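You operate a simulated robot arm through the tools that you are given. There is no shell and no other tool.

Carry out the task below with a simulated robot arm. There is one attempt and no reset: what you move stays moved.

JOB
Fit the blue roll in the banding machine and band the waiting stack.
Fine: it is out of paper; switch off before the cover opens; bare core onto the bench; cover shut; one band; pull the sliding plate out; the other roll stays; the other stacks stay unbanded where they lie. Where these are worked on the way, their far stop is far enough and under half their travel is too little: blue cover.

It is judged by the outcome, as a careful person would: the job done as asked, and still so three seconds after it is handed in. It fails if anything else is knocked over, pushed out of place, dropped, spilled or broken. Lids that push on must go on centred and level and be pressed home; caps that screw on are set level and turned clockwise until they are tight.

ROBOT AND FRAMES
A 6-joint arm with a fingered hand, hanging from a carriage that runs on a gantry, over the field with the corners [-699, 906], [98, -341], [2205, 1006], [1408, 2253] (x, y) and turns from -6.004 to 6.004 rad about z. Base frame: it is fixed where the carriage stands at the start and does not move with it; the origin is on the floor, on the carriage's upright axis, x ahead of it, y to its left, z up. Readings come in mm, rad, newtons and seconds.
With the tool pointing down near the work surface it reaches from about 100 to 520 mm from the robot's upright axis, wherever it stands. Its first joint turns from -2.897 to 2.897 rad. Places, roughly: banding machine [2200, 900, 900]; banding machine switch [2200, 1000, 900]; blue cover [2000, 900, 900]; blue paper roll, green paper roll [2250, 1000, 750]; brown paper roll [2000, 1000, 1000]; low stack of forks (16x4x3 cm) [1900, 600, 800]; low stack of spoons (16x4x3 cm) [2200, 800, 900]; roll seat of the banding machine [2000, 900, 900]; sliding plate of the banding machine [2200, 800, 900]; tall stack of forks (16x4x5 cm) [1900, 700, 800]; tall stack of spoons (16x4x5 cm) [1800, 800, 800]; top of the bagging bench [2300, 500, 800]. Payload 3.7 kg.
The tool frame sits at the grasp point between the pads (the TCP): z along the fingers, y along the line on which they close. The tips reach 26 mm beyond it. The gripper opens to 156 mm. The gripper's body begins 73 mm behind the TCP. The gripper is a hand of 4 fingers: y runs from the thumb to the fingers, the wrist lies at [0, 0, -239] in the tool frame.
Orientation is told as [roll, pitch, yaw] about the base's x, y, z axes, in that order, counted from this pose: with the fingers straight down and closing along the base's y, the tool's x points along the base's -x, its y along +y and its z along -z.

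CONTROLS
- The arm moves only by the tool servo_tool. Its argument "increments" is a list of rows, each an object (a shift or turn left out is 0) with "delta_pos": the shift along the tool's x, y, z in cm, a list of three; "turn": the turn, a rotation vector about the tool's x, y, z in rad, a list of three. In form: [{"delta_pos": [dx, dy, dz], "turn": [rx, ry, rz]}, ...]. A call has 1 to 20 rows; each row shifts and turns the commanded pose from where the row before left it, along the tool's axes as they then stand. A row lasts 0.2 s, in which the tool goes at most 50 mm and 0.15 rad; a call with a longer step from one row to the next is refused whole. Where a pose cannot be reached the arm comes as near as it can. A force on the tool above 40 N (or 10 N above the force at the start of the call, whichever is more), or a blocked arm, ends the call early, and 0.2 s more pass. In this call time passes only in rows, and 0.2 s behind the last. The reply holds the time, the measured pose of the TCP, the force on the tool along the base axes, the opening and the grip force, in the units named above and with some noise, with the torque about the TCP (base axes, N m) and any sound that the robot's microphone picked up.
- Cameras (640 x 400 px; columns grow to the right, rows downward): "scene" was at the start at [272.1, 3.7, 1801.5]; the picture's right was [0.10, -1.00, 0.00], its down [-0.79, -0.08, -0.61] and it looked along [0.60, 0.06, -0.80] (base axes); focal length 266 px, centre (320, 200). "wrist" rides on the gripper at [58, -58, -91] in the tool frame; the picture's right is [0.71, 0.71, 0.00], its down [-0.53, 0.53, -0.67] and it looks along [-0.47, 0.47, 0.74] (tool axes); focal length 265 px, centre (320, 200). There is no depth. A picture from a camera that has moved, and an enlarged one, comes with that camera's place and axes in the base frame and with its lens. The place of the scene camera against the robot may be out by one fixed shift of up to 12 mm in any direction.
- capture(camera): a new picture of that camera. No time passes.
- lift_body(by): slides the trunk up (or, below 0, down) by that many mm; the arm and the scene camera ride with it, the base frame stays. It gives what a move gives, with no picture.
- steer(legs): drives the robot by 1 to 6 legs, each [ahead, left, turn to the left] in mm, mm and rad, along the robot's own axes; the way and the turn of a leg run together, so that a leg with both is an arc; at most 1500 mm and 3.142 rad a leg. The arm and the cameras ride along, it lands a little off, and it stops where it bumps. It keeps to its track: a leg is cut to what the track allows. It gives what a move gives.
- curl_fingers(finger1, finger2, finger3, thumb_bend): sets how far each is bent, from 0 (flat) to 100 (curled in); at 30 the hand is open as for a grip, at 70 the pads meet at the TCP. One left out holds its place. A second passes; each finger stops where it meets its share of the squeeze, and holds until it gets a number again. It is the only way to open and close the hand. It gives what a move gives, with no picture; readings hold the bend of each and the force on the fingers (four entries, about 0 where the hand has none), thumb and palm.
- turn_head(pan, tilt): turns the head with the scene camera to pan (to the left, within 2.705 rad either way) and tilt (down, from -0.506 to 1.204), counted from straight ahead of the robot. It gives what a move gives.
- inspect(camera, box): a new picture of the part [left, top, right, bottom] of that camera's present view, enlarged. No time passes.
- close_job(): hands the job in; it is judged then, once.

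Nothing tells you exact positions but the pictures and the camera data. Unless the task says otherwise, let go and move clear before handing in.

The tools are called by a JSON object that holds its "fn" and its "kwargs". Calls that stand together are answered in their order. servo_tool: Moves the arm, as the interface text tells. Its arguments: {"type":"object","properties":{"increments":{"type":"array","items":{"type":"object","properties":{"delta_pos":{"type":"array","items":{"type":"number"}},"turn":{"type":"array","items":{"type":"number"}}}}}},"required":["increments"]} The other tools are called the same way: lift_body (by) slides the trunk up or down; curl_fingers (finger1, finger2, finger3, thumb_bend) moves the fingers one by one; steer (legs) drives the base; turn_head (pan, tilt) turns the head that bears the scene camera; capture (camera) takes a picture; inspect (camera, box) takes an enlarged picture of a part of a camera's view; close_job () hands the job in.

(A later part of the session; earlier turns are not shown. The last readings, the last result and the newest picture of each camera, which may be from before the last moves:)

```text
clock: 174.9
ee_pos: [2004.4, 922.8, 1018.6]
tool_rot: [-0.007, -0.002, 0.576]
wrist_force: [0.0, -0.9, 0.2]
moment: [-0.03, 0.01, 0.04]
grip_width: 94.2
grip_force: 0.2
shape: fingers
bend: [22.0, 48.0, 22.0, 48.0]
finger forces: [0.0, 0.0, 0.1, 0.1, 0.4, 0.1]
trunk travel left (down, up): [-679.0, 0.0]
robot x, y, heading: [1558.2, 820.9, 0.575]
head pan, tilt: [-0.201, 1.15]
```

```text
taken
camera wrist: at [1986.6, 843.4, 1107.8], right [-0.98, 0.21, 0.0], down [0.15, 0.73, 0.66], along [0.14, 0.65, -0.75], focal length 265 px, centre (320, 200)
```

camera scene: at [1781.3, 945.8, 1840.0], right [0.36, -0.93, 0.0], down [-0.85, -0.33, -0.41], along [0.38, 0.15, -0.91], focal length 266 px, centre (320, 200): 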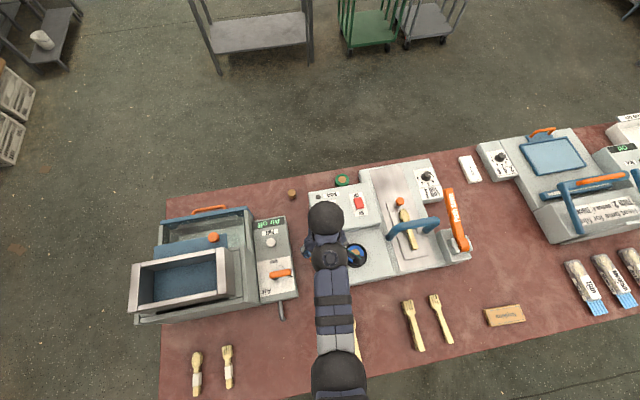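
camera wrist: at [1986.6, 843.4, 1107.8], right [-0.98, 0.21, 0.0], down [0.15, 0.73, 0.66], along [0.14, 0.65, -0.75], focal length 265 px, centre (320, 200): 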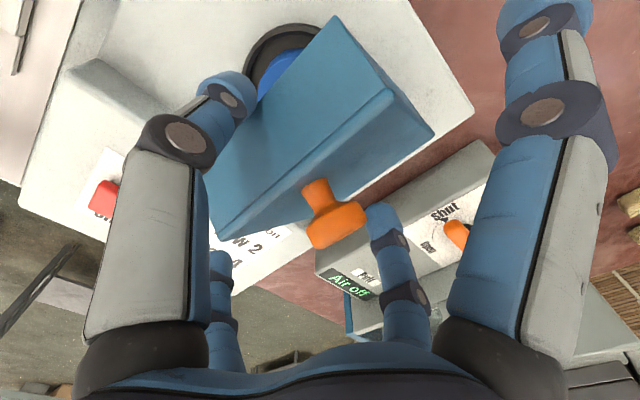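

The cover now rests on the thumb. I'll lower so the thumb stays under the lip, and open finger 2 out of the way.

{"fn": "servo_tool", "kwargs": {"increments": [{"delta_pos": [0, 0, 0.8]}, {"delta_pos": [0, 0, 0.7]}]}}

{"fn": "curl_fingers", "kwargs": {"finger2": 12}}

{"fn": "capture", "kwargs": {"camera": "wrist"}}

```text
clock: 175.5
ee_pos: [2004.1, 921.9, 1001.8]
tool_rot: [-0.008, 0.0, 0.577]
wrist_force: [3.7, -4.2, 4.1]
moment: [-0.22, -0.21, 0.03]
grip_width: 97.5
grip_force: 3.0
shape: fingers
bend: [22.0, 48.0, 22.0, 45.0]
finger forces: [0.0, 0.1, 0.0, 0.0, 6.2, 0.1]
trunk travel left (down, up): [-679.0, 0.0]
robot x, y, heading: [1560.1, 817.2, 0.571]
head pan, tilt: [-0.201, 1.15]
```

```text
clock: 176.5
ee_pos: [2003.0, 922.2, 1002.6]
tool_rot: [-0.008, -0.001, 0.577]
wrist_force: [3.7, -3.8, 3.8]
moment: [-0.28, -0.23, 0.04]
grip_width: 97.9
grip_force: 2.7
shape: fingers
bend: [22.0, 12.0, 22.0, 45.0]
finger forces: [0.1, 0.1, 0.1, 0.1, 6.5, 0.0]
trunk travel left (down, up): [-679.0, 0.0]
robot x, y, heading: [1557.5, 822.5, 0.576]
head pan, tilt: [-0.201, 1.15]
```

```text
taken
camera wrist: at [1986.7, 842.5, 1093.3], right [-0.98, 0.21, 0.0], down [0.15, 0.73, 0.66], along [0.14, 0.65, -0.75], focal length 265 px, centre (320, 200)
```

wrist: 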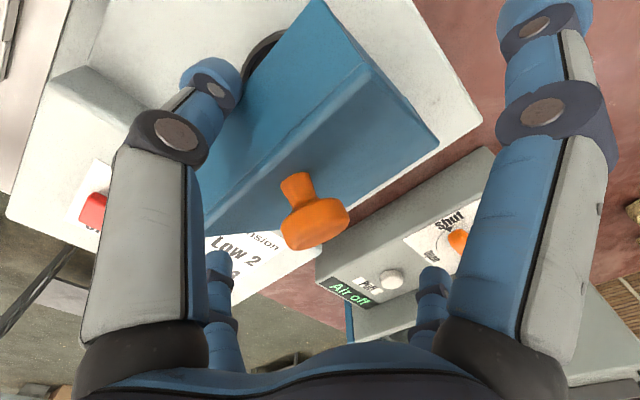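

{"fn": "servo_tool", "kwargs": {"increments": [{"delta_pos": [0, -0.7, 0.7]}, {"delta_pos": [0, -0.6, 0.8]}]}}

{"fn": "capture", "kwargs": {"camera": "wrist"}}

```text
clock: 177.1
ee_pos: [2009.8, 910.4, 988.4]
tool_rot: [-0.007, 0.001, 0.576]
wrist_force: [1.7, -2.3, 0.3]
moment: [-0.13, -0.11, 0.03]
grip_width: 96.3
grip_force: 1.9
shape: fingers
bend: [22.0, 12.0, 22.0, 46.0]
finger forces: [0.1, 0.0, 0.0, 0.1, 2.9, 0.0]
trunk travel left (down, up): [-679.0, 0.0]
robot x, y, heading: [1563.2, 820.0, 0.574]
head pan, tilt: [-0.201, 1.15]
```

```text
taken
camera wrist: at [1993.3, 831.9, 1078.3], right [-0.98, 0.21, 0.0], down [0.15, 0.73, 0.66], along [0.14, 0.65, -0.75], focal length 265 px, centre (320, 200)
```

wrist: 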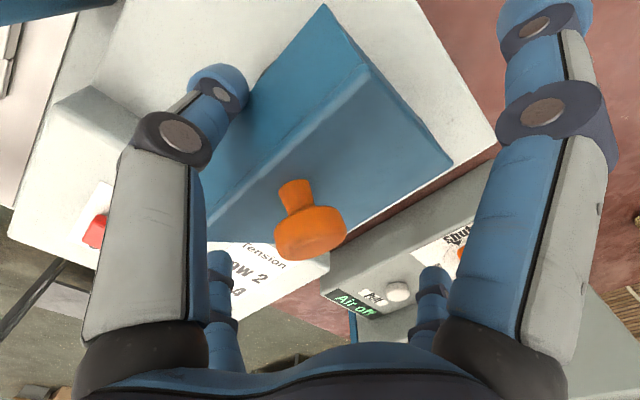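

{"fn": "servo_tool", "kwargs": {"increments": [{"delta_pos": [0, -0.4, 0.9]}, {"delta_pos": [0, -0.3, 0.9]}]}}

{"fn": "capture", "kwargs": {"camera": "wrist"}}

{"fn": "inspect", "kwargs": {"camera": "scene", "box": [290, 190, 430, 300]}}

```text
clock: 177.7
ee_pos: [2010.8, 904.0, 974.1]
tool_rot: [-0.006, 0.001, 0.577]
wrist_force: [3.1, -1.3, 0.0]
moment: [-0.01, -0.08, 0.11]
grip_width: 96.1
grip_force: 1.9
shape: fingers
bend: [22.0, 12.0, 22.0, 46.0]
finger forces: [0.1, 0.0, 0.0, 0.0, 2.9, 0.1]
out of reach, approached as far as the arm can: row 2
trunk travel left (down, up): [-679.0, 0.0]
robot x, y, heading: [1560.9, 819.0, 0.571]
head pan, tilt: [-0.201, 1.15]
```

```text
taken
camera wrist: at [1994.3, 825.6, 1063.8], right [-0.98, 0.21, 0.0], down [0.15, 0.73, 0.66], along [0.14, 0.65, -0.75], focal length 265 px, centre (320, 200)
```

wrist: 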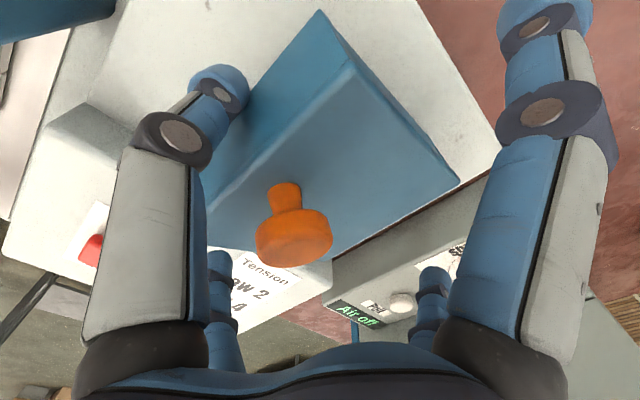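

```text
3.64 times, centred on (360, 245) of scene
camera zoom: at [1781.5, 945.8, 1840.1], right [0.36, -0.93, 0.0], down [-0.85, -0.33, -0.41], along [0.38, 0.15, -0.91], focal length 969 px, centre (174, 36)
```

zoom: 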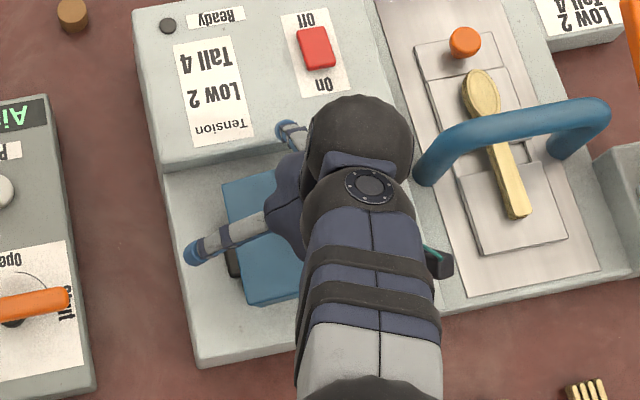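

The cover is down to about 25–30°. I'll lower the hand a bit more with the trunk (fingers 1 and 3 opened wide to clear the deck).

{"fn": "curl_fingers", "kwargs": {"finger1": 5, "finger3": 5}}

{"fn": "lift_body", "kwargs": {"by": -12}}

{"fn": "capture", "kwargs": {"camera": "wrist"}}

```text
clock: 178.7
ee_pos: [2010.3, 906.4, 972.6]
tool_rot: [-0.007, 0.001, 0.575]
wrist_force: [3.5, -1.0, 0.8]
moment: [-0.09, -0.12, 0.11]
grip_width: 114.1
grip_force: 1.6
shape: fingers
bend: [5.0, 12.0, 5.0, 46.0]
finger forces: [0.0, 0.1, 0.1, 0.0, 3.1, 0.0]
trunk travel left (down, up): [-679.0, 0.0]
robot x, y, heading: [1561.3, 817.8, 0.57]
head pan, tilt: [-0.201, 1.15]
```

```text
clock: 179.3
ee_pos: [2011.0, 904.7, 961.5]
tool_rot: [-0.008, 0.001, 0.575]
wrist_force: [5.6, -2.6, 0.3]
moment: [-0.07, -0.13, 0.1]
grip_width: 115.6
grip_force: 2.6
shape: fingers
bend: [5.0, 12.0, 5.0, 45.0]
finger forces: [0.1, 0.0, 0.0, 0.1, 4.8, 0.0]
trunk travel left (down, up): [-667.0, 12.0]
robot x, y, heading: [1558.8, 818.7, 0.575]
head pan, tilt: [-0.201, 1.15]
```

```text
taken
camera wrist: at [1994.4, 825.3, 1051.8], right [-0.98, 0.21, 0.0], down [0.15, 0.73, 0.66], along [0.14, 0.65, -0.75], focal length 265 px, centre (320, 200)
```

wrist: 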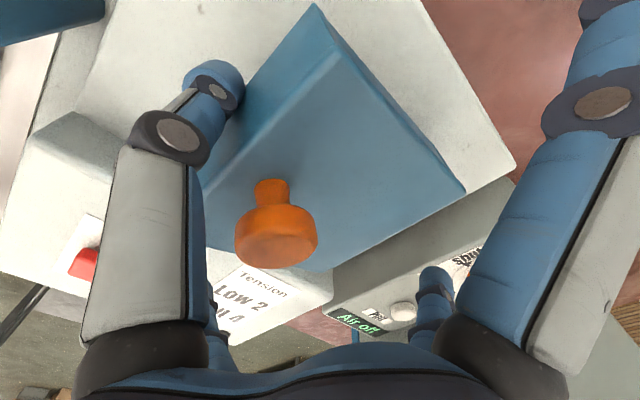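

{"fn": "lift_body", "kwargs": {"by": -10}}

{"fn": "capture", "kwargs": {"camera": "wrist"}}

```text
clock: 179.9
ee_pos: [2010.4, 903.3, 950.9]
tool_rot: [-0.007, 0.0, 0.576]
wrist_force: [4.7, -4.2, 0.6]
moment: [-0.13, -0.15, 0.1]
grip_width: 116.0
grip_force: 2.6
shape: fingers
bend: [5.0, 12.0, 5.0, 45.0]
finger forces: [0.1, 0.0, 0.0, 0.1, 6.0, 0.0]
trunk travel left (down, up): [-657.0, 22.0]
robot x, y, heading: [1557.6, 817.6, 0.573]
head pan, tilt: [-0.201, 1.15]
```

```text
taken
camera wrist: at [1994.5, 825.1, 1041.8], right [-0.98, 0.21, 0.0], down [0.15, 0.73, 0.66], along [0.14, 0.65, -0.75], focal length 265 px, centre (320, 200)
```

wrist: 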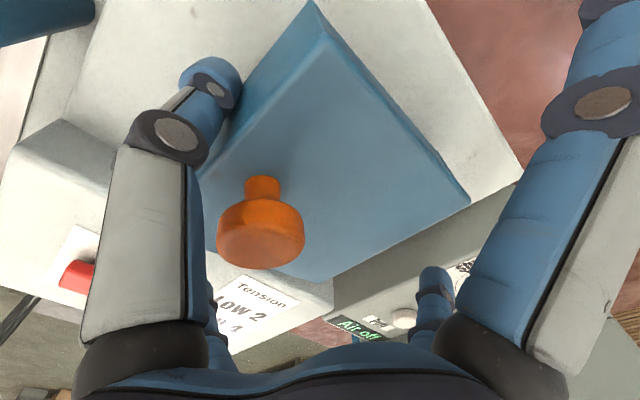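

Only a small angle remains; letting the thumb out so the cover settles shut.

{"fn": "curl_fingers", "kwargs": {"thumb_bend": 40}}

{"fn": "curl_fingers", "kwargs": {"thumb_bend": 30}}

{"fn": "capture", "kwargs": {"camera": "wrist"}}

```text
clock: 180.9
ee_pos: [2010.7, 905.6, 950.4]
tool_rot: [-0.005, 0.0, 0.576]
wrist_force: [0.2, 0.1, 0.0]
moment: [0.0, 0.02, -0.01]
grip_width: 119.1
grip_force: 0.1
shape: fingers
bend: [5.0, 12.0, 5.0, 40.0]
finger forces: [0.0, 0.0, 0.0, 0.0, 0.0, 0.0]
trunk travel left (down, up): [-657.0, 22.0]
robot x, y, heading: [1559.1, 817.9, 0.576]
head pan, tilt: [-0.201, 1.15]
```

```text
clock: 181.9
ee_pos: [2009.8, 905.4, 950.4]
tool_rot: [-0.006, -0.001, 0.575]
wrist_force: [-0.2, 0.9, -0.7]
moment: [0.0, -0.02, 0.01]
grip_width: 129.0
grip_force: 0.0
shape: fingers
bend: [5.0, 12.0, 5.0, 30.0]
finger forces: [0.0, 0.1, 0.1, 0.0, 0.0, 0.1]
trunk travel left (down, up): [-657.0, 22.0]
robot x, y, heading: [1557.9, 817.3, 0.573]
head pan, tilt: [-0.201, 1.15]
```

```text
taken
camera wrist: at [1993.5, 825.9, 1041.5], right [-0.98, 0.21, 0.0], down [0.15, 0.73, 0.66], along [0.14, 0.65, -0.75], focal length 265 px, centre (320, 200)
```

wrist: 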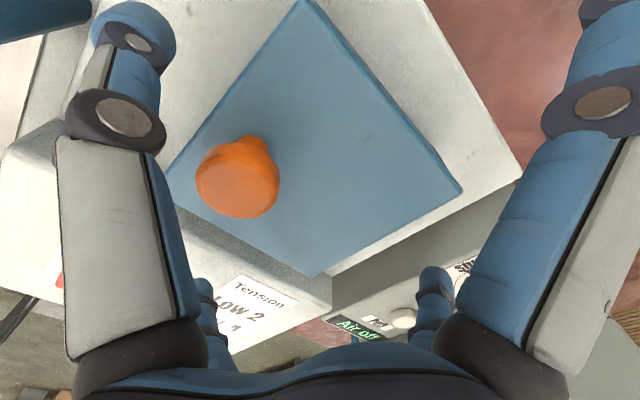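

The cover has settled shut. Rising clear and inspecting.

{"fn": "lift_body", "kwargs": {"by": 22}}

{"fn": "servo_tool", "kwargs": {"increments": [{"delta_pos": [0, 0, -3]}, {"delta_pos": [0, 0, -4]}, {"delta_pos": [-3, 3, -2]}, {"delta_pos": [-4, 2, -1]}]}}

{"fn": "capture", "kwargs": {"camera": "scene"}}

{"fn": "inspect", "kwargs": {"camera": "scene", "box": [295, 160, 425, 300]}}

```text
clock: 182.6
ee_pos: [2010.3, 905.2, 973.3]
tool_rot: [-0.006, 0.002, 0.576]
wrist_force: [0.1, -0.9, -0.2]
moment: [-0.04, -0.02, 0.01]
grip_width: 128.7
grip_force: 0.1
shape: fingers
bend: [5.0, 12.0, 5.0, 30.0]
finger forces: [0.0, 0.0, 0.0, 0.0, 0.0, 0.1]
trunk travel left (down, up): [-679.0, 0.0]
robot x, y, heading: [1559.5, 818.5, 0.575]
head pan, tilt: [-0.201, 1.15]
```

```text
clock: 183.6
ee_pos: [2042.1, 984.8, 1069.1]
tool_rot: [-0.005, 0.004, 0.577]
wrist_force: [0.2, -0.3, 0.0]
moment: [0.04, -0.05, -0.02]
grip_width: 129.1
grip_force: 0.1
shape: fingers
bend: [5.0, 12.0, 5.0, 30.0]
finger forces: [0.0, 0.1, 0.0, 0.1, 0.1, 0.0]
trunk travel left (down, up): [-679.0, 0.0]
robot x, y, heading: [1562.1, 821.3, 0.569]
head pan, tilt: [-0.201, 1.15]
```

```text
taken
camera scene: at [1781.1, 945.7, 1839.9], right [0.36, -0.93, 0.0], down [-0.85, -0.33, -0.41], along [0.38, 0.15, -0.91], focal length 266 px, centre (320, 200)
```

scene: 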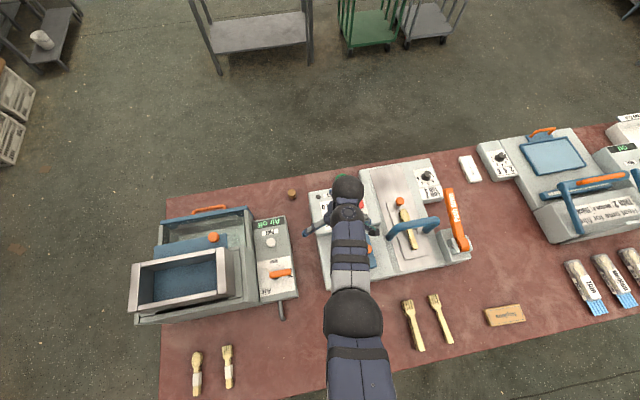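

```text
2.86 times, centred on (360, 230) of scene
camera zoom: at [1781.1, 945.7, 1839.9], right [0.36, -0.93, 0.0], down [-0.85, -0.33, -0.41], along [0.38, 0.15, -0.91], focal length 762 px, centre (206, 114)
```

zoom: 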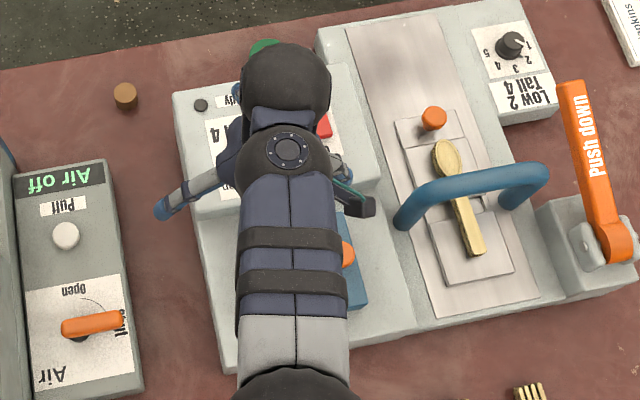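

Now to the stance for switch, lever and plate.

{"fn": "steer", "kwargs": {"legs": [[325, -187, 0]]}}

{"fn": "curl_fingers", "kwargs": {"finger1": 68, "finger2": 68, "finger3": 68, "thumb_bend": 68}}

{"fn": "turn_head", "kwargs": {"pan": 0.0, "tilt": 1.2}}

{"fn": "capture", "kwargs": {"camera": "scene"}}

```text
clock: 186.0
ee_pos: [2415.8, 1003.3, 1068.7]
tool_rot: [-0.005, 0.002, 0.575]
wrist_force: [0.1, -0.3, -0.1]
moment: [0.0, 0.01, -0.04]
grip_width: 128.7
grip_force: 0.0
shape: fingers
bend: [5.0, 12.0, 5.0, 30.0]
finger forces: [0.0, 0.1, 0.0, 0.0, 0.0, 0.1]
trunk travel left (down, up): [-679.0, 0.0]
robot x, y, heading: [1926.7, 839.9, 0.575]
head pan, tilt: [-0.201, 1.15]
```

```text
clock: 187.0
ee_pos: [2415.8, 1002.9, 1069.8]
tool_rot: [-0.005, 0.004, 0.573]
wrist_force: [0.2, 0.0, -0.3]
moment: [0.0, 0.01, 0.0]
grip_width: 2.0
grip_force: 0.0
shape: fingers
bend: [68.0, 68.0, 68.0, 68.0]
finger forces: [0.0, 0.1, 0.0, 0.0, 0.1, 0.1]
trunk travel left (down, up): [-679.0, 0.0]
robot x, y, heading: [1929.9, 840.8, 0.573]
head pan, tilt: [-0.201, 1.15]
```

```text
clock: 187.7
ee_pos: [2415.6, 1003.7, 1069.5]
tool_rot: [-0.006, 0.001, 0.574]
wrist_force: [0.1, -0.1, -0.3]
moment: [0.03, 0.0, 0.0]
grip_width: 1.9
grip_force: 0.1
shape: fingers
bend: [68.0, 68.0, 68.0, 68.0]
finger forces: [0.0, 0.0, 0.0, 0.0, 0.0, 0.0]
trunk travel left (down, up): [-679.0, 0.0]
robot x, y, heading: [1931.2, 837.3, 0.569]
head pan, tilt: [0.0, 1.201]
```

```text
taken
camera scene: at [2145.4, 974.2, 1837.2], right [0.54, -0.84, 0.0], down [-0.78, -0.5, -0.36], along [0.3, 0.2, -0.93], focal length 266 px, centre (320, 200)
```

scene: 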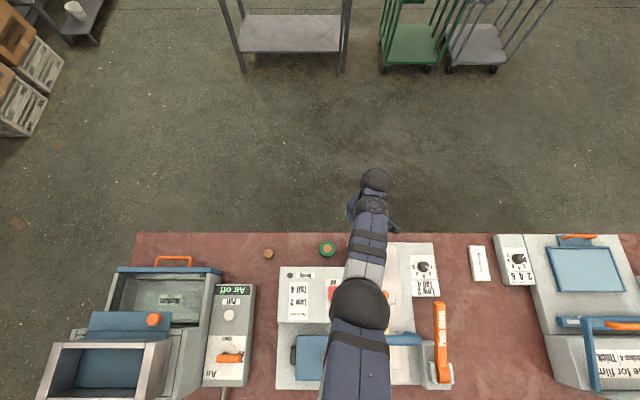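

{"fn": "servo_tool", "kwargs": {"increments": [{"delta_pos": [3.88, 1.3, 0.99]}, {"delta_pos": [3.88, 1.3, 0.99]}, {"delta_pos": [3.88, 1.3, 0.99]}, {"delta_pos": [3.88, 1.3, 0.99]}, {"delta_pos": [3.88, 1.3, 0.99]}, {"delta_pos": [3.88, 1.3, 0.99]}]}}

{"fn": "capture", "kwargs": {"camera": "wrist"}}

{"fn": "capture", "kwargs": {"camera": "scene"}}

```text
clock: 189.1
ee_pos: [2184.2, 941.4, 1000.0]
tool_rot: [-0.006, -0.002, 0.576]
wrist_force: [1.7, 1.0, 1.1]
moment: [-0.01, 0.04, -0.02]
grip_width: 1.8
grip_force: 0.0
shape: fingers
bend: [68.0, 68.0, 68.0, 68.0]
finger forces: [0.0, 0.0, 0.0, 0.0, 0.0, 0.0]
out of reach, approached as far as the arm can: row 4, 5
trunk travel left (down, up): [-679.0, 0.0]
robot x, y, heading: [1930.5, 842.0, 0.571]
head pan, tilt: [0.0, 1.201]
```

```text
taken
camera wrist: at [2166.5, 861.5, 1090.7], right [-0.98, 0.21, 0.0], down [0.15, 0.73, 0.67], along [0.14, 0.65, -0.75], focal length 265 px, centre (320, 200)
```

wrist: 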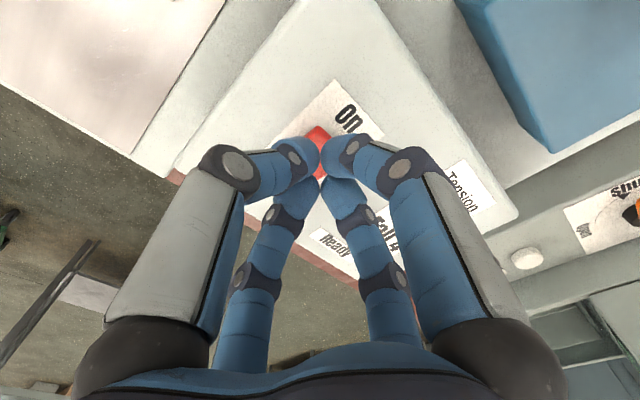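

```text
taken
camera scene: at [2145.5, 974.2, 1837.3], right [0.54, -0.84, 0.0], down [-0.78, -0.5, -0.36], along [0.3, 0.2, -0.93], focal length 266 px, centre (320, 200)
```

scene: 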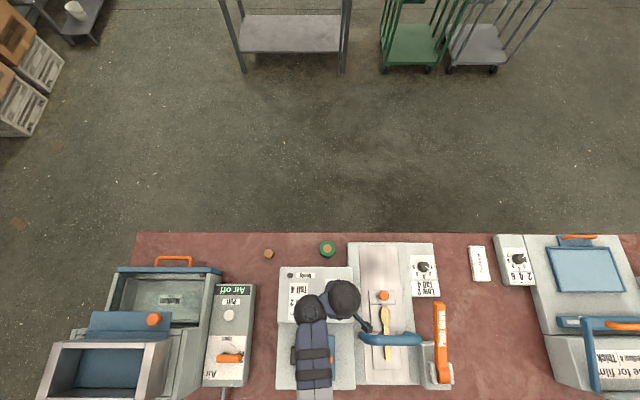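

{"fn": "inspect", "kwargs": {"camera": "wrist", "box": [250, 60, 410, 190]}}

{"fn": "inspect", "kwargs": {"camera": "scene", "box": [270, 235, 450, 395]}}

```text
3.08 times, centred on (330, 125) of wrist
camera zoom: at [2166.5, 861.5, 1090.7], right [-0.98, 0.21, 0.0], down [0.15, 0.73, 0.67], along [0.14, 0.65, -0.75], focal length 817 px, centre (289, 431)
```

zoom: 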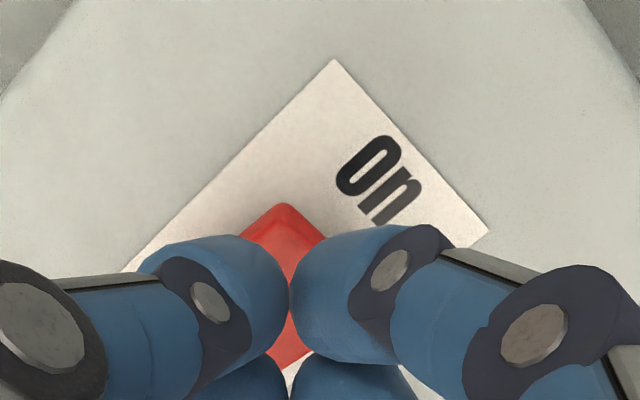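

```text
2.50 times, centred on (360, 315) of scene
camera zoom: at [2145.5, 974.2, 1837.3], right [0.54, -0.84, 0.0], down [-0.78, -0.5, -0.36], along [0.3, 0.2, -0.93], focal length 666 px, centre (220, -88)
```

zoom: 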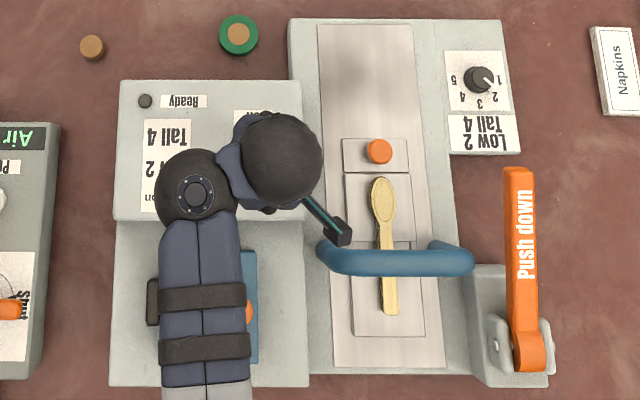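

The fist is over the On end. Small correction and pressing down.

{"fn": "servo_tool", "kwargs": {"increments": [{"delta_pos": [0.35, 0.25, 0.8]}, {"delta_pos": [0, 0, 0.8]}, {"delta_pos": [0, 0, 0.5]}, {"delta_pos": [0, 0, 0.4]}, {"delta_pos": [0, 0, 0.3]}]}}

{"fn": "capture", "kwargs": {"camera": "wrist"}}

```text
clock: 190.3
ee_pos: [2192.0, 934.1, 981.8]
tool_rot: [-0.004, 0.002, 0.574]
wrist_force: [0.4, 0.6, -0.5]
moment: [-0.01, -0.02, 0.0]
grip_width: 1.9
grip_force: 0.1
shape: fingers
bend: [68.0, 68.0, 68.0, 68.0]
finger forces: [0.0, 0.1, 0.0, 0.0, 0.0, 0.0]
out of reach, approached as far as the arm can: row 1, 2, 3
trunk travel left (down, up): [-679.0, 0.0]
robot x, y, heading: [1930.6, 836.6, 0.574]
head pan, tilt: [0.0, 1.201]
```

```text
taken
camera wrist: at [2174.0, 854.6, 1072.5], right [-0.98, 0.21, 0.0], down [0.15, 0.73, 0.66], along [0.14, 0.65, -0.75], focal length 265 px, centre (320, 200)
```

wrist: 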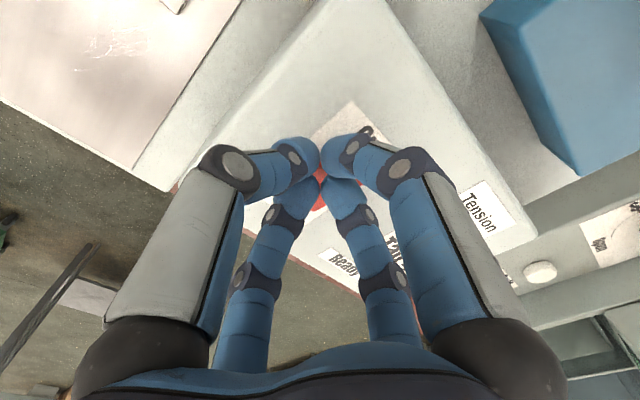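

Too close for this arm pose. I'll lift away forward, back the robot off, and re-approach.

{"fn": "servo_tool", "kwargs": {"increments": [{"delta_pos": [-1.5, 0, -1.5]}, {"delta_pos": [-2.5, 0, -2]}, {"delta_pos": [-3, 0, -2]}, {"delta_pos": [-2, 0, -1]}]}}

{"fn": "steer", "kwargs": {"legs": [[-120, 0, 0]]}}

{"fn": "capture", "kwargs": {"camera": "scene"}}

```text
clock: 191.3
ee_pos: [2265.8, 976.8, 1033.3]
tool_rot: [-0.004, 0.001, 0.575]
wrist_force: [0.2, -0.5, 0.4]
moment: [0.01, -0.02, 0.0]
grip_width: 2.0
grip_force: 0.1
shape: fingers
bend: [68.0, 68.0, 68.0, 68.0]
finger forces: [0.0, 0.0, 0.0, 0.1, 0.1, 0.0]
out of reach, approached as far as the arm can: row 2, 3
trunk travel left (down, up): [-679.0, 0.0]
robot x, y, heading: [1931.5, 837.7, 0.571]
head pan, tilt: [0.0, 1.201]
```

```text
clock: 192.6
ee_pos: [2163.0, 910.5, 1033.1]
tool_rot: [-0.006, 0.001, 0.574]
wrist_force: [-0.3, 0.0, 0.1]
moment: [-0.01, 0.0, 0.02]
grip_width: 1.8
grip_force: 0.1
shape: fingers
bend: [68.0, 68.0, 68.0, 68.0]
finger forces: [0.1, 0.1, 0.0, 0.1, 0.0, 0.0]
trunk travel left (down, up): [-679.0, 0.0]
robot x, y, heading: [1825.5, 770.3, 0.57]
head pan, tilt: [0.0, 1.201]
```

```text
taken
camera scene: at [2043.2, 908.4, 1837.2], right [0.54, -0.84, 0.0], down [-0.78, -0.5, -0.36], along [0.3, 0.2, -0.93], focal length 266 px, centre (320, 200)
```

scene: 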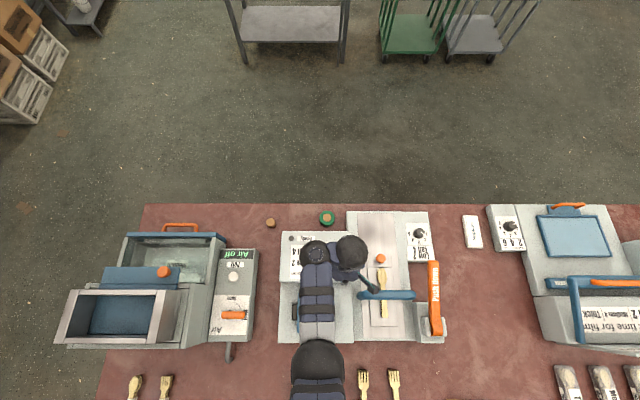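

{"fn": "servo_tool", "kwargs": {"increments": [{"delta_pos": [-4, 0.6, -0.5]}, {"delta_pos": [-4, 0.6, -0.5]}, {"delta_pos": [-4, 0.7, 0]}, {"delta_pos": [-2.5, 0, 0]}]}}

{"fn": "servo_tool", "kwargs": {"increments": [{"delta_pos": [3.8, 0, 0.8]}, {"delta_pos": [3.8, 0, 1]}, {"delta_pos": [3.7, 0, 1.5]}]}}

{"fn": "capture", "kwargs": {"camera": "wrist"}}

{"fn": "capture", "kwargs": {"camera": "scene"}}

```text
clock: 193.6
ee_pos: [2274.3, 1003.4, 1041.3]
tool_rot: [-0.004, 0.001, 0.575]
wrist_force: [-0.4, -0.1, -0.3]
moment: [0.05, -0.05, 0.01]
grip_width: 1.4
grip_force: 0.1
shape: fingers
bend: [68.0, 68.0, 68.0, 68.0]
finger forces: [0.0, 0.0, 0.0, 0.0, 0.0, 0.0]
trunk travel left (down, up): [-679.0, 0.0]
robot x, y, heading: [1828.2, 776.2, 0.57]
head pan, tilt: [0.0, 1.201]
```

```text
clock: 194.3
ee_pos: [2182.5, 941.8, 1010.9]
tool_rot: [-0.006, 0.001, 0.573]
wrist_force: [0.8, 0.1, 0.1]
moment: [-0.04, 0.02, 0.01]
grip_width: 1.4
grip_force: 0.1
shape: fingers
bend: [68.0, 68.0, 68.0, 68.0]
finger forces: [0.0, 0.0, 0.0, 0.1, 0.2, 0.1]
trunk travel left (down, up): [-679.0, 0.0]
robot x, y, heading: [1831.1, 776.7, 0.577]
head pan, tilt: [0.0, 1.201]
```

```text
taken
camera wrist: at [2164.5, 862.5, 1101.1], right [-0.98, 0.21, 0.0], down [0.15, 0.73, 0.67], along [0.14, 0.65, -0.75], focal length 265 px, centre (320, 200)
```

wrist: 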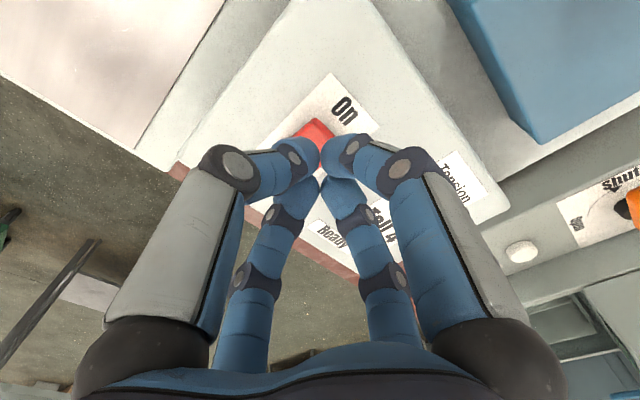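

```text
taken
camera scene: at [2043.3, 908.4, 1837.3], right [0.54, -0.84, 0.0], down [-0.78, -0.5, -0.36], along [0.31, 0.2, -0.93], focal length 266 px, centre (320, 200)
```

scene: 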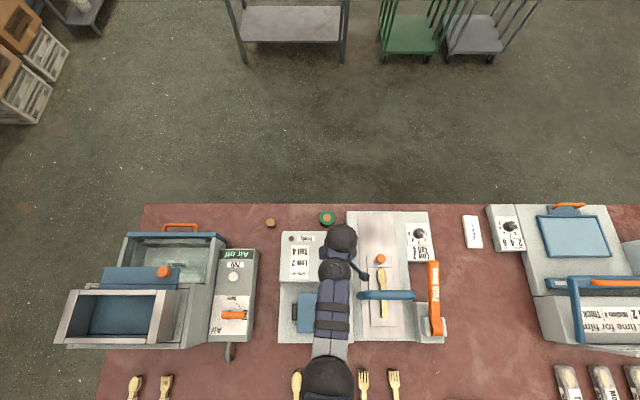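

{"fn": "servo_tool", "kwargs": {"increments": [{"delta_pos": [0.35, 0.25, 1.5]}, {"delta_pos": [0, 0, 1.0]}, {"delta_pos": [0, 0, 0.5]}, {"delta_pos": [0, 0, 0.5]}, {"delta_pos": [0, 0, 0.4]}]}}

{"fn": "servo_tool", "kwargs": {"increments": [{"delta_pos": [0, 0, 0.3]}, {"delta_pos": [0, 0, 0.3]}]}}

{"fn": "capture", "kwargs": {"camera": "wrist"}}

```text
clock: 195.6
ee_pos: [2176.9, 944.3, 971.5]
tool_rot: [-0.003, 0.0, 0.575]
wrist_force: [-0.1, -0.8, 0.1]
moment: [-0.01, 0.01, 0.0]
grip_width: 1.7
grip_force: 0.4
shape: fingers
bend: [68.0, 68.0, 68.0, 68.0]
finger forces: [0.0, 0.0, 0.4, 0.1, 0.0, 0.0]
trunk travel left (down, up): [-679.0, 0.0]
robot x, y, heading: [1830.2, 775.6, 0.57]
head pan, tilt: [0.0, 1.201]
```

```text
clock: 196.2
ee_pos: [2178.8, 944.3, 967.4]
tool_rot: [-0.005, -0.005, 0.575]
wrist_force: [-4.8, -1.0, 31.9]
moment: [0.03, 0.06, 0.01]
grip_width: 1.1
grip_force: 18.8
shape: fingers
bend: [68.0, 72.0, 71.0, 68.0]
finger forces: [0.0, 16.6, 13.4, 0.0, 7.6, 0.0]
trunk travel left (down, up): [-679.0, 0.0]
robot x, y, heading: [1829.2, 774.4, 0.572]
head pan, tilt: [0.0, 1.201]
```

```text
taken
camera wrist: at [2161.8, 864.9, 1057.5], right [-0.98, 0.21, -0.01], down [0.15, 0.73, 0.67], along [0.15, 0.65, -0.74], focal length 265 px, centre (320, 200)
```

wrist: 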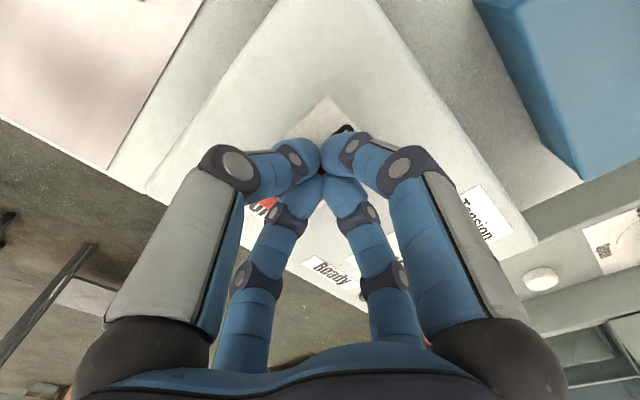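

Pressed home on the On side. Lifting away to check switch and ready lamp.

{"fn": "servo_tool", "kwargs": {"increments": [{"delta_pos": [0, 0, -3]}, {"delta_pos": [0, 0, -3]}, {"delta_pos": [-2, -3, -2]}, {"delta_pos": [-2, -4, -1]}, {"delta_pos": [-2, -4, 0]}]}}

{"fn": "inspect", "kwargs": {"camera": "scene", "box": [275, 215, 355, 280]}}

{"fn": "inspect", "kwargs": {"camera": "scene", "box": [270, 200, 450, 350]}}

```text
clock: 197.3
ee_pos: [2286.6, 883.2, 1047.2]
tool_rot: [-0.005, 0.003, 0.572]
wrist_force: [-1.2, 0.4, -0.3]
moment: [-0.04, -0.04, 0.03]
grip_width: 1.6
grip_force: 0.0
shape: fingers
bend: [68.0, 68.0, 68.0, 68.0]
finger forces: [0.0, 0.0, 0.0, 0.0, 0.0, 0.0]
out of reach, approached as far as the arm can: row 2
trunk travel left (down, up): [-679.0, 0.0]
robot x, y, heading: [1832.6, 774.3, 0.573]
head pan, tilt: [0.0, 1.201]
```

```text
6.15 times, centred on (315, 248) of scene
camera zoom: at [2043.1, 908.5, 1837.1], right [0.54, -0.84, 0.0], down [-0.78, -0.5, -0.36], along [0.3, 0.2, -0.93], focal length 1640 px, centre (351, -92)
```

zoom: 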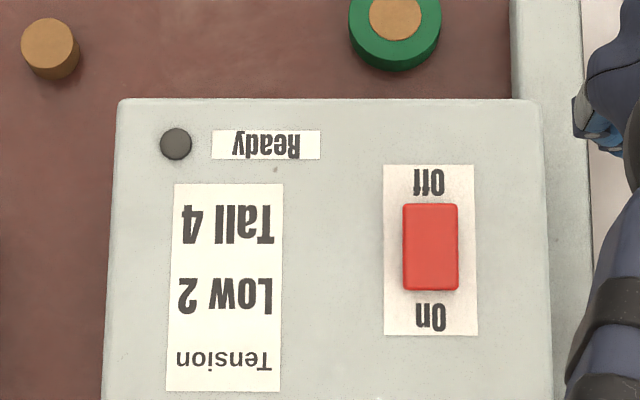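

```text
2.67 times, centred on (360, 275) of scene
camera zoom: at [2043.1, 908.5, 1837.1], right [0.54, -0.84, 0.0], down [-0.78, -0.5, -0.36], along [0.3, 0.2, -0.93], focal length 711 px, centre (213, 0)
```

zoom: 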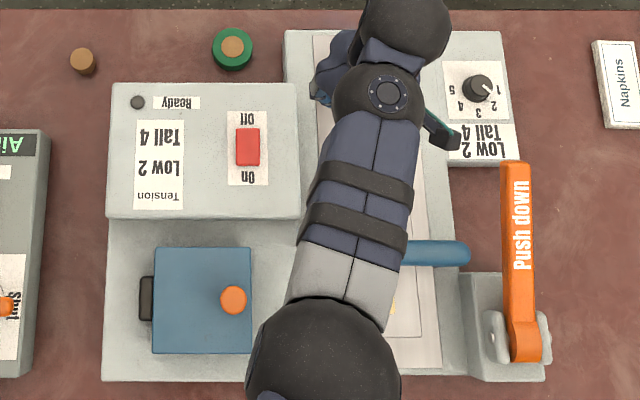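

{"fn": "turn_head", "kwargs": {"pan": -0.1, "tilt": 1.1}}

{"fn": "inspect", "kwargs": {"camera": "scene", "box": [255, 225, 335, 290]}}

{"fn": "capture", "kwargs": {"camera": "scene"}}

```text
clock: 198.0
ee_pos: [2287.0, 882.8, 1048.4]
tool_rot: [-0.006, 0.001, 0.574]
wrist_force: [1.0, -0.6, 0.1]
moment: [0.02, 0.02, -0.03]
grip_width: 1.7
grip_force: 0.1
shape: fingers
bend: [68.0, 68.0, 68.0, 68.0]
finger forces: [0.0, 0.0, 0.1, 0.1, 0.0, 0.0]
trunk travel left (down, up): [-679.0, 0.0]
robot x, y, heading: [1830.7, 779.8, 0.572]
head pan, tilt: [-0.099, 1.1]
```

```text
6.15 times, centred on (295, 258) of scene
camera zoom: at [2052.4, 906.8, 1843.1], right [0.45, -0.89, 0.0], down [-0.79, -0.41, -0.45], along [0.4, 0.21, -0.89], focal length 1640 px, centre (474, -154)
```

zoom: 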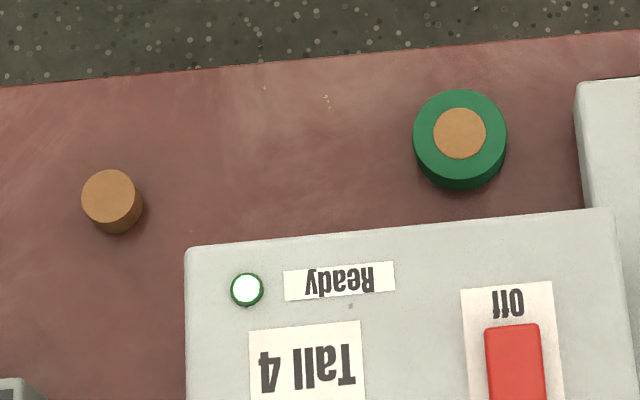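

```text
taken
camera scene: at [2052.4, 906.8, 1843.1], right [0.45, -0.89, 0.0], down [-0.79, -0.41, -0.45], along [0.4, 0.21, -0.89], focal length 266 px, centre (320, 200)
```

scene: 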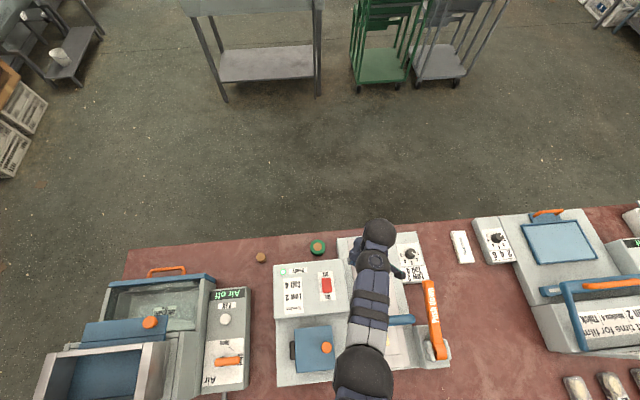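

The Ready lamp is lit green. Next is the lever; I'll raise the arm and lower the trunk for downward reach there.

{"fn": "servo_tool", "kwargs": {"increments": [{"delta_pos": [0, 0, -4.5]}, {"delta_pos": [0, 0, -4.5]}, {"delta_pos": [0, 0, -4]}]}}

{"fn": "lift_body", "kwargs": {"by": -120}}

{"fn": "capture", "kwargs": {"camera": "scene"}}

```text
clock: 198.8
ee_pos: [2297.1, 887.4, 1117.6]
tool_rot: [-0.005, 0.001, 0.575]
wrist_force: [-0.3, 0.5, 0.9]
moment: [-0.01, 0.01, 0.01]
grip_width: 1.7
grip_force: 0.1
shape: fingers
bend: [68.0, 68.0, 68.0, 68.0]
finger forces: [0.1, 0.1, 0.1, 0.1, 0.0, 0.0]
out of reach, approached as far as the arm can: row 2, 3
trunk travel left (down, up): [-679.0, 0.0]
robot x, y, heading: [1830.7, 772.7, 0.57]
head pan, tilt: [-0.099, 1.1]
```

```text
clock: 200.3
ee_pos: [2297.2, 887.1, 997.6]
tool_rot: [-0.005, 0.002, 0.575]
wrist_force: [-0.2, -0.7, 0.0]
moment: [-0.01, -0.04, 0.02]
grip_width: 1.7
grip_force: 0.1
shape: fingers
bend: [68.0, 68.0, 68.0, 68.0]
finger forces: [0.0, 0.1, 0.1, 0.1, 0.0, 0.1]
trunk travel left (down, up): [-559.0, 120.0]
robot x, y, heading: [1828.1, 772.4, 0.562]
head pan, tilt: [-0.099, 1.1]
```

```text
taken
camera scene: at [2052.4, 906.8, 1723.2], right [0.45, -0.89, 0.0], down [-0.79, -0.4, -0.45], along [0.4, 0.21, -0.89], focal length 266 px, centre (320, 200)
```

scene: 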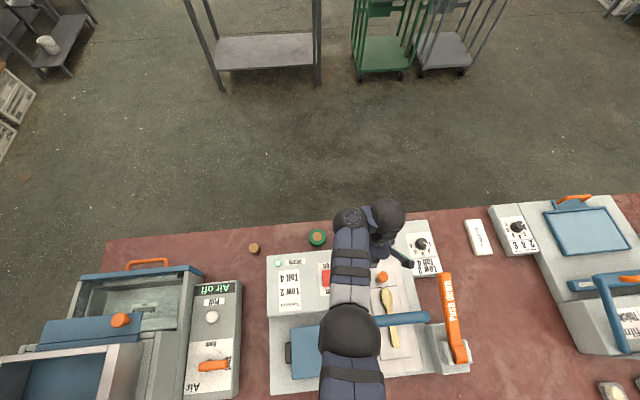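

{"fn": "servo_tool", "kwargs": {"increments": [{"delta_pos": [0, 0, -4.8]}, {"delta_pos": [0, -4.5, 0]}, {"delta_pos": [2, -4, 0]}, {"delta_pos": [2.5, -4, 0]}, {"delta_pos": [3, -3.7, 0]}, {"delta_pos": [3, -3.7, 0]}]}}

{"fn": "capture", "kwargs": {"camera": "wrist"}}

{"fn": "capture", "kwargs": {"camera": "scene"}}

```text
clock: 201.7
ee_pos: [2338.8, 695.4, 1006.4]
tool_rot: [-0.003, -0.012, 0.598]
wrist_force: [11.3, 22.8, -0.5]
moment: [0.45, -0.37, -0.1]
grip_width: 5.4
grip_force: 14.8
shape: fingers
bend: [68.0, 68.0, 67.0, 72.0]
finger forces: [9.6, 0.0, 0.0, 0.0, 20.6, 0.0]
out of reach, approached as far as the arm can: row 1, 4, 5
trunk travel left (down, up): [-559.0, 120.0]
robot x, y, heading: [1831.0, 775.4, 0.576]
head pan, tilt: [-0.099, 1.1]
stopped in row 6: the force on the tool passed its limit at 57 N (the readings are from after the stop); the commanded pose is now the measured one
```

```text
taken
camera wrist: at [2323.8, 614.5, 1095.5], right [-0.98, 0.19, -0.01], down [0.13, 0.73, 0.67], along [0.13, 0.66, -0.74], focal length 265 px, centre (320, 200)
```

wrist: 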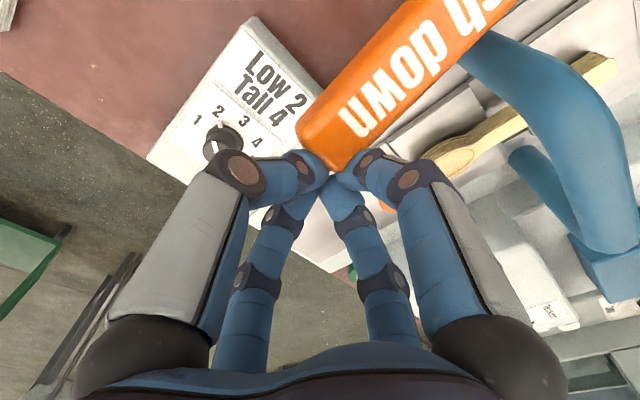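

```text
taken
camera scene: at [2053.3, 910.0, 1724.0], right [0.46, -0.89, 0.0], down [-0.79, -0.41, -0.46], along [0.41, 0.21, -0.89], focal length 266 px, centre (320, 200)
```

scene: 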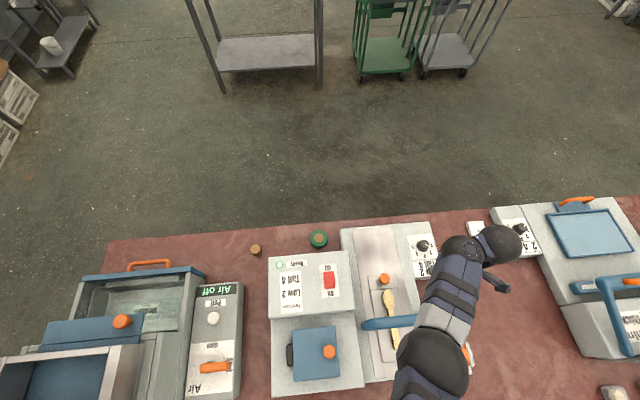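

The fist bumped the lever's end since the arm couldn't rise there. Backing off and checking.

{"fn": "servo_tool", "kwargs": {"increments": [{"delta_pos": [-1.5, 0, 0]}, {"delta_pos": [-2.5, 0, 0]}]}}

{"fn": "inspect", "kwargs": {"camera": "scene", "box": [255, 210, 495, 390]}}

{"fn": "capture", "kwargs": {"camera": "wrist"}}

```text
clock: 202.3
ee_pos: [2371.5, 706.7, 1006.7]
tool_rot: [-0.011, -0.013, 0.587]
wrist_force: [-0.7, -0.3, -0.2]
moment: [0.05, 0.04, -0.02]
grip_width: 2.1
grip_force: 0.1
shape: fingers
bend: [68.0, 68.0, 68.0, 68.0]
finger forces: [0.0, 0.0, 0.0, 0.0, 0.0, 0.0]
trunk travel left (down, up): [-559.0, 120.0]
robot x, y, heading: [1825.7, 775.4, 0.568]
head pan, tilt: [-0.099, 1.1]
```

```text
2.22 times, centred on (375, 300) of scene
camera zoom: at [2052.9, 907.2, 1723.3], right [0.46, -0.89, 0.0], down [-0.79, -0.41, -0.45], along [0.4, 0.21, -0.89], focal length 592 px, centre (198, -22)
```

zoom: 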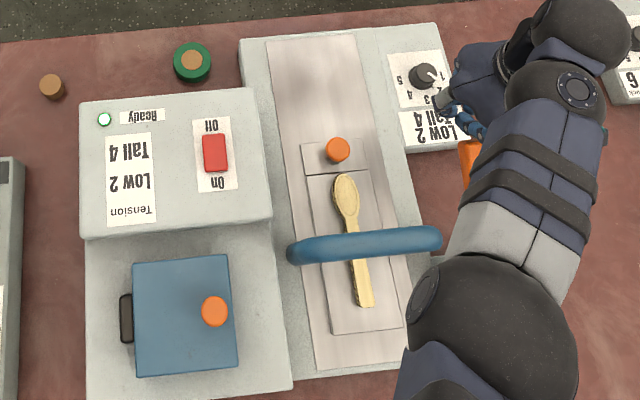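

```text
taken
camera wrist: at [2354.4, 627.3, 1096.6], right [-0.98, 0.2, -0.02], down [0.14, 0.73, 0.67], along [0.14, 0.65, -0.74], focal length 265 px, centre (320, 200)
```

wrist: 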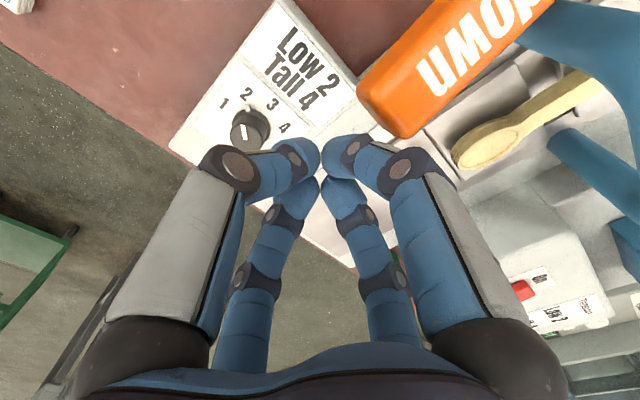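

{"fn": "inspect", "kwargs": {"camera": "wrist", "box": [170, 50, 370, 175]}}

```text
3.20 times, centred on (270, 112) of wrist
camera zoom: at [2354.4, 627.3, 1096.6], right [-0.98, 0.2, -0.02], down [0.14, 0.73, 0.67], along [0.14, 0.65, -0.74], focal length 849 px, centre (480, 480)
```

zoom: 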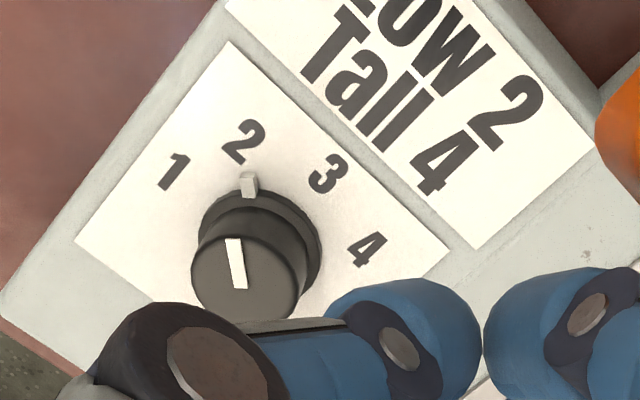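

The dial pointer is clearly on 2. I'll move the robot nearer and raise the trunk part-way to get properly above the lever.

{"fn": "steer", "kwargs": {"legs": [[75, 0, 0]]}}

{"fn": "lift_body", "kwargs": {"by": 60}}

{"fn": "servo_tool", "kwargs": {"increments": [{"delta_pos": [3, 0, 0], "turn": [0, 0.013, 0.017]}, {"delta_pos": [4, 0, 0]}]}}

{"fn": "capture", "kwargs": {"camera": "wrist"}}

{"fn": "capture", "kwargs": {"camera": "scene"}}

```text
clock: 203.3
ee_pos: [2430.8, 749.1, 1003.2]
tool_rot: [-0.004, -0.004, 0.591]
wrist_force: [-0.1, -0.3, -0.2]
moment: [-0.04, 0.02, -0.02]
grip_width: 1.8
grip_force: 0.0
shape: fingers
bend: [68.0, 68.0, 68.0, 68.0]
finger forces: [0.0, 0.1, 0.0, 0.0, 0.0, 0.1]
trunk travel left (down, up): [-559.0, 120.0]
robot x, y, heading: [1894.3, 814.2, 0.573]
head pan, tilt: [-0.099, 1.1]
```

```text
clock: 204.3
ee_pos: [2430.0, 750.3, 1064.3]
tool_rot: [-0.004, -0.005, 0.591]
wrist_force: [-0.1, -0.3, 0.6]
moment: [0.01, -0.02, 0.04]
grip_width: 2.1
grip_force: 0.1
shape: fingers
bend: [68.0, 68.0, 68.0, 68.0]
finger forces: [0.1, 0.1, 0.0, 0.0, 0.0, 0.1]
trunk travel left (down, up): [-619.0, 60.0]
robot x, y, heading: [1891.0, 816.7, 0.573]
head pan, tilt: [-0.099, 1.1]
```

```text
clock: 204.9
ee_pos: [2393.3, 717.8, 1059.2]
tool_rot: [0.014, -0.022, 0.576]
wrist_force: [-0.1, 1.0, -0.2]
moment: [-0.05, 0.04, 0.03]
grip_width: 2.0
grip_force: 0.1
shape: fingers
bend: [68.0, 68.0, 68.0, 68.0]
finger forces: [0.0, 0.1, 0.0, 0.1, 0.0, 0.0]
out of reach, approached as far as the arm can: row 2
trunk travel left (down, up): [-619.0, 60.0]
robot x, y, heading: [1894.1, 812.2, 0.576]
head pan, tilt: [-0.099, 1.1]
```

```text
taken
camera wrist: at [2376.4, 635.7, 1147.6], right [-0.98, 0.21, 0.0], down [0.15, 0.71, 0.69], along [0.15, 0.67, -0.73], focal length 265 px, centre (320, 200)
```

wrist: 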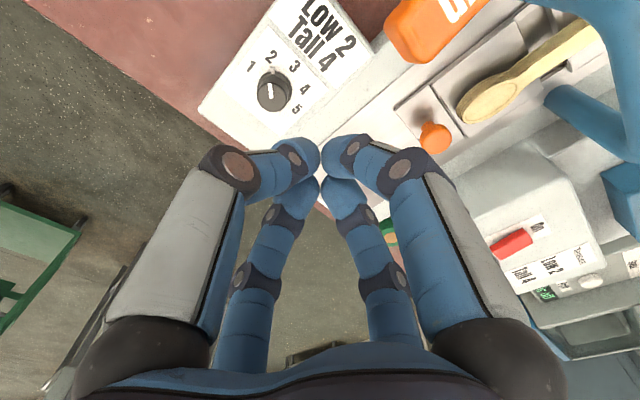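

```text
taken
camera scene: at [2115.0, 948.0, 1783.2], right [0.46, -0.89, 0.0], down [-0.79, -0.41, -0.45], along [0.4, 0.21, -0.89], focal length 266 px, centre (320, 200)
```

scene: 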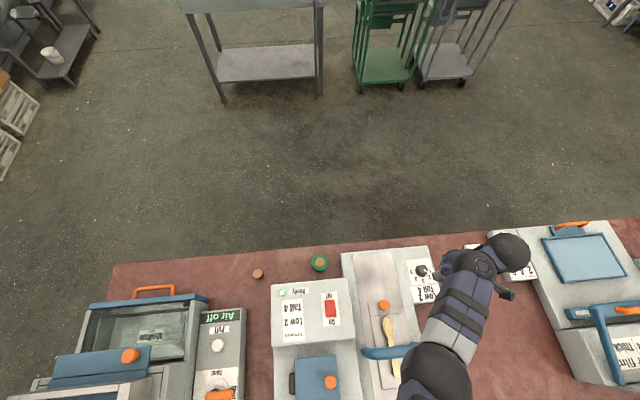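

{"fn": "servo_tool", "kwargs": {"increments": [{"delta_pos": [1, 0, 1.5], "turn": [-0.012, 0.02, 0]}, {"delta_pos": [2, 0, 0.5]}, {"delta_pos": [2, 0, 0]}]}}

{"fn": "capture", "kwargs": {"camera": "wrist"}}

```text
clock: 205.8
ee_pos: [2353.9, 679.9, 1022.1]
tool_rot: [0.008, 0.025, 0.575]
wrist_force: [-0.5, 1.0, 0.6]
moment: [-0.01, 0.02, -0.03]
grip_width: 1.3
grip_force: 0.6
shape: fingers
bend: [69.0, 68.0, 68.0, 68.0]
finger forces: [1.3, 0.0, 0.0, 0.0, 0.0, 0.0]
out of reach, approached as far as the arm can: row 1, 2, 3
trunk travel left (down, up): [-619.0, 60.0]
robot x, y, heading: [1892.2, 812.8, 0.567]
head pan, tilt: [-0.099, 1.1]
```

```text
taken
camera wrist: at [2339.5, 602.0, 1113.5], right [-0.98, 0.21, 0.02], down [0.17, 0.73, 0.66], along [0.12, 0.65, -0.75], focal length 265 px, centre (320, 200)
```

wrist: 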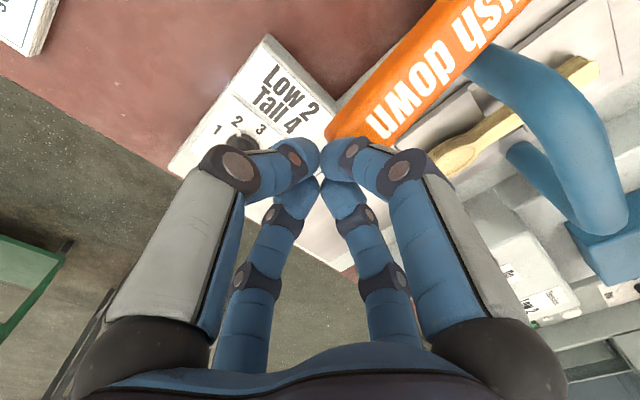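

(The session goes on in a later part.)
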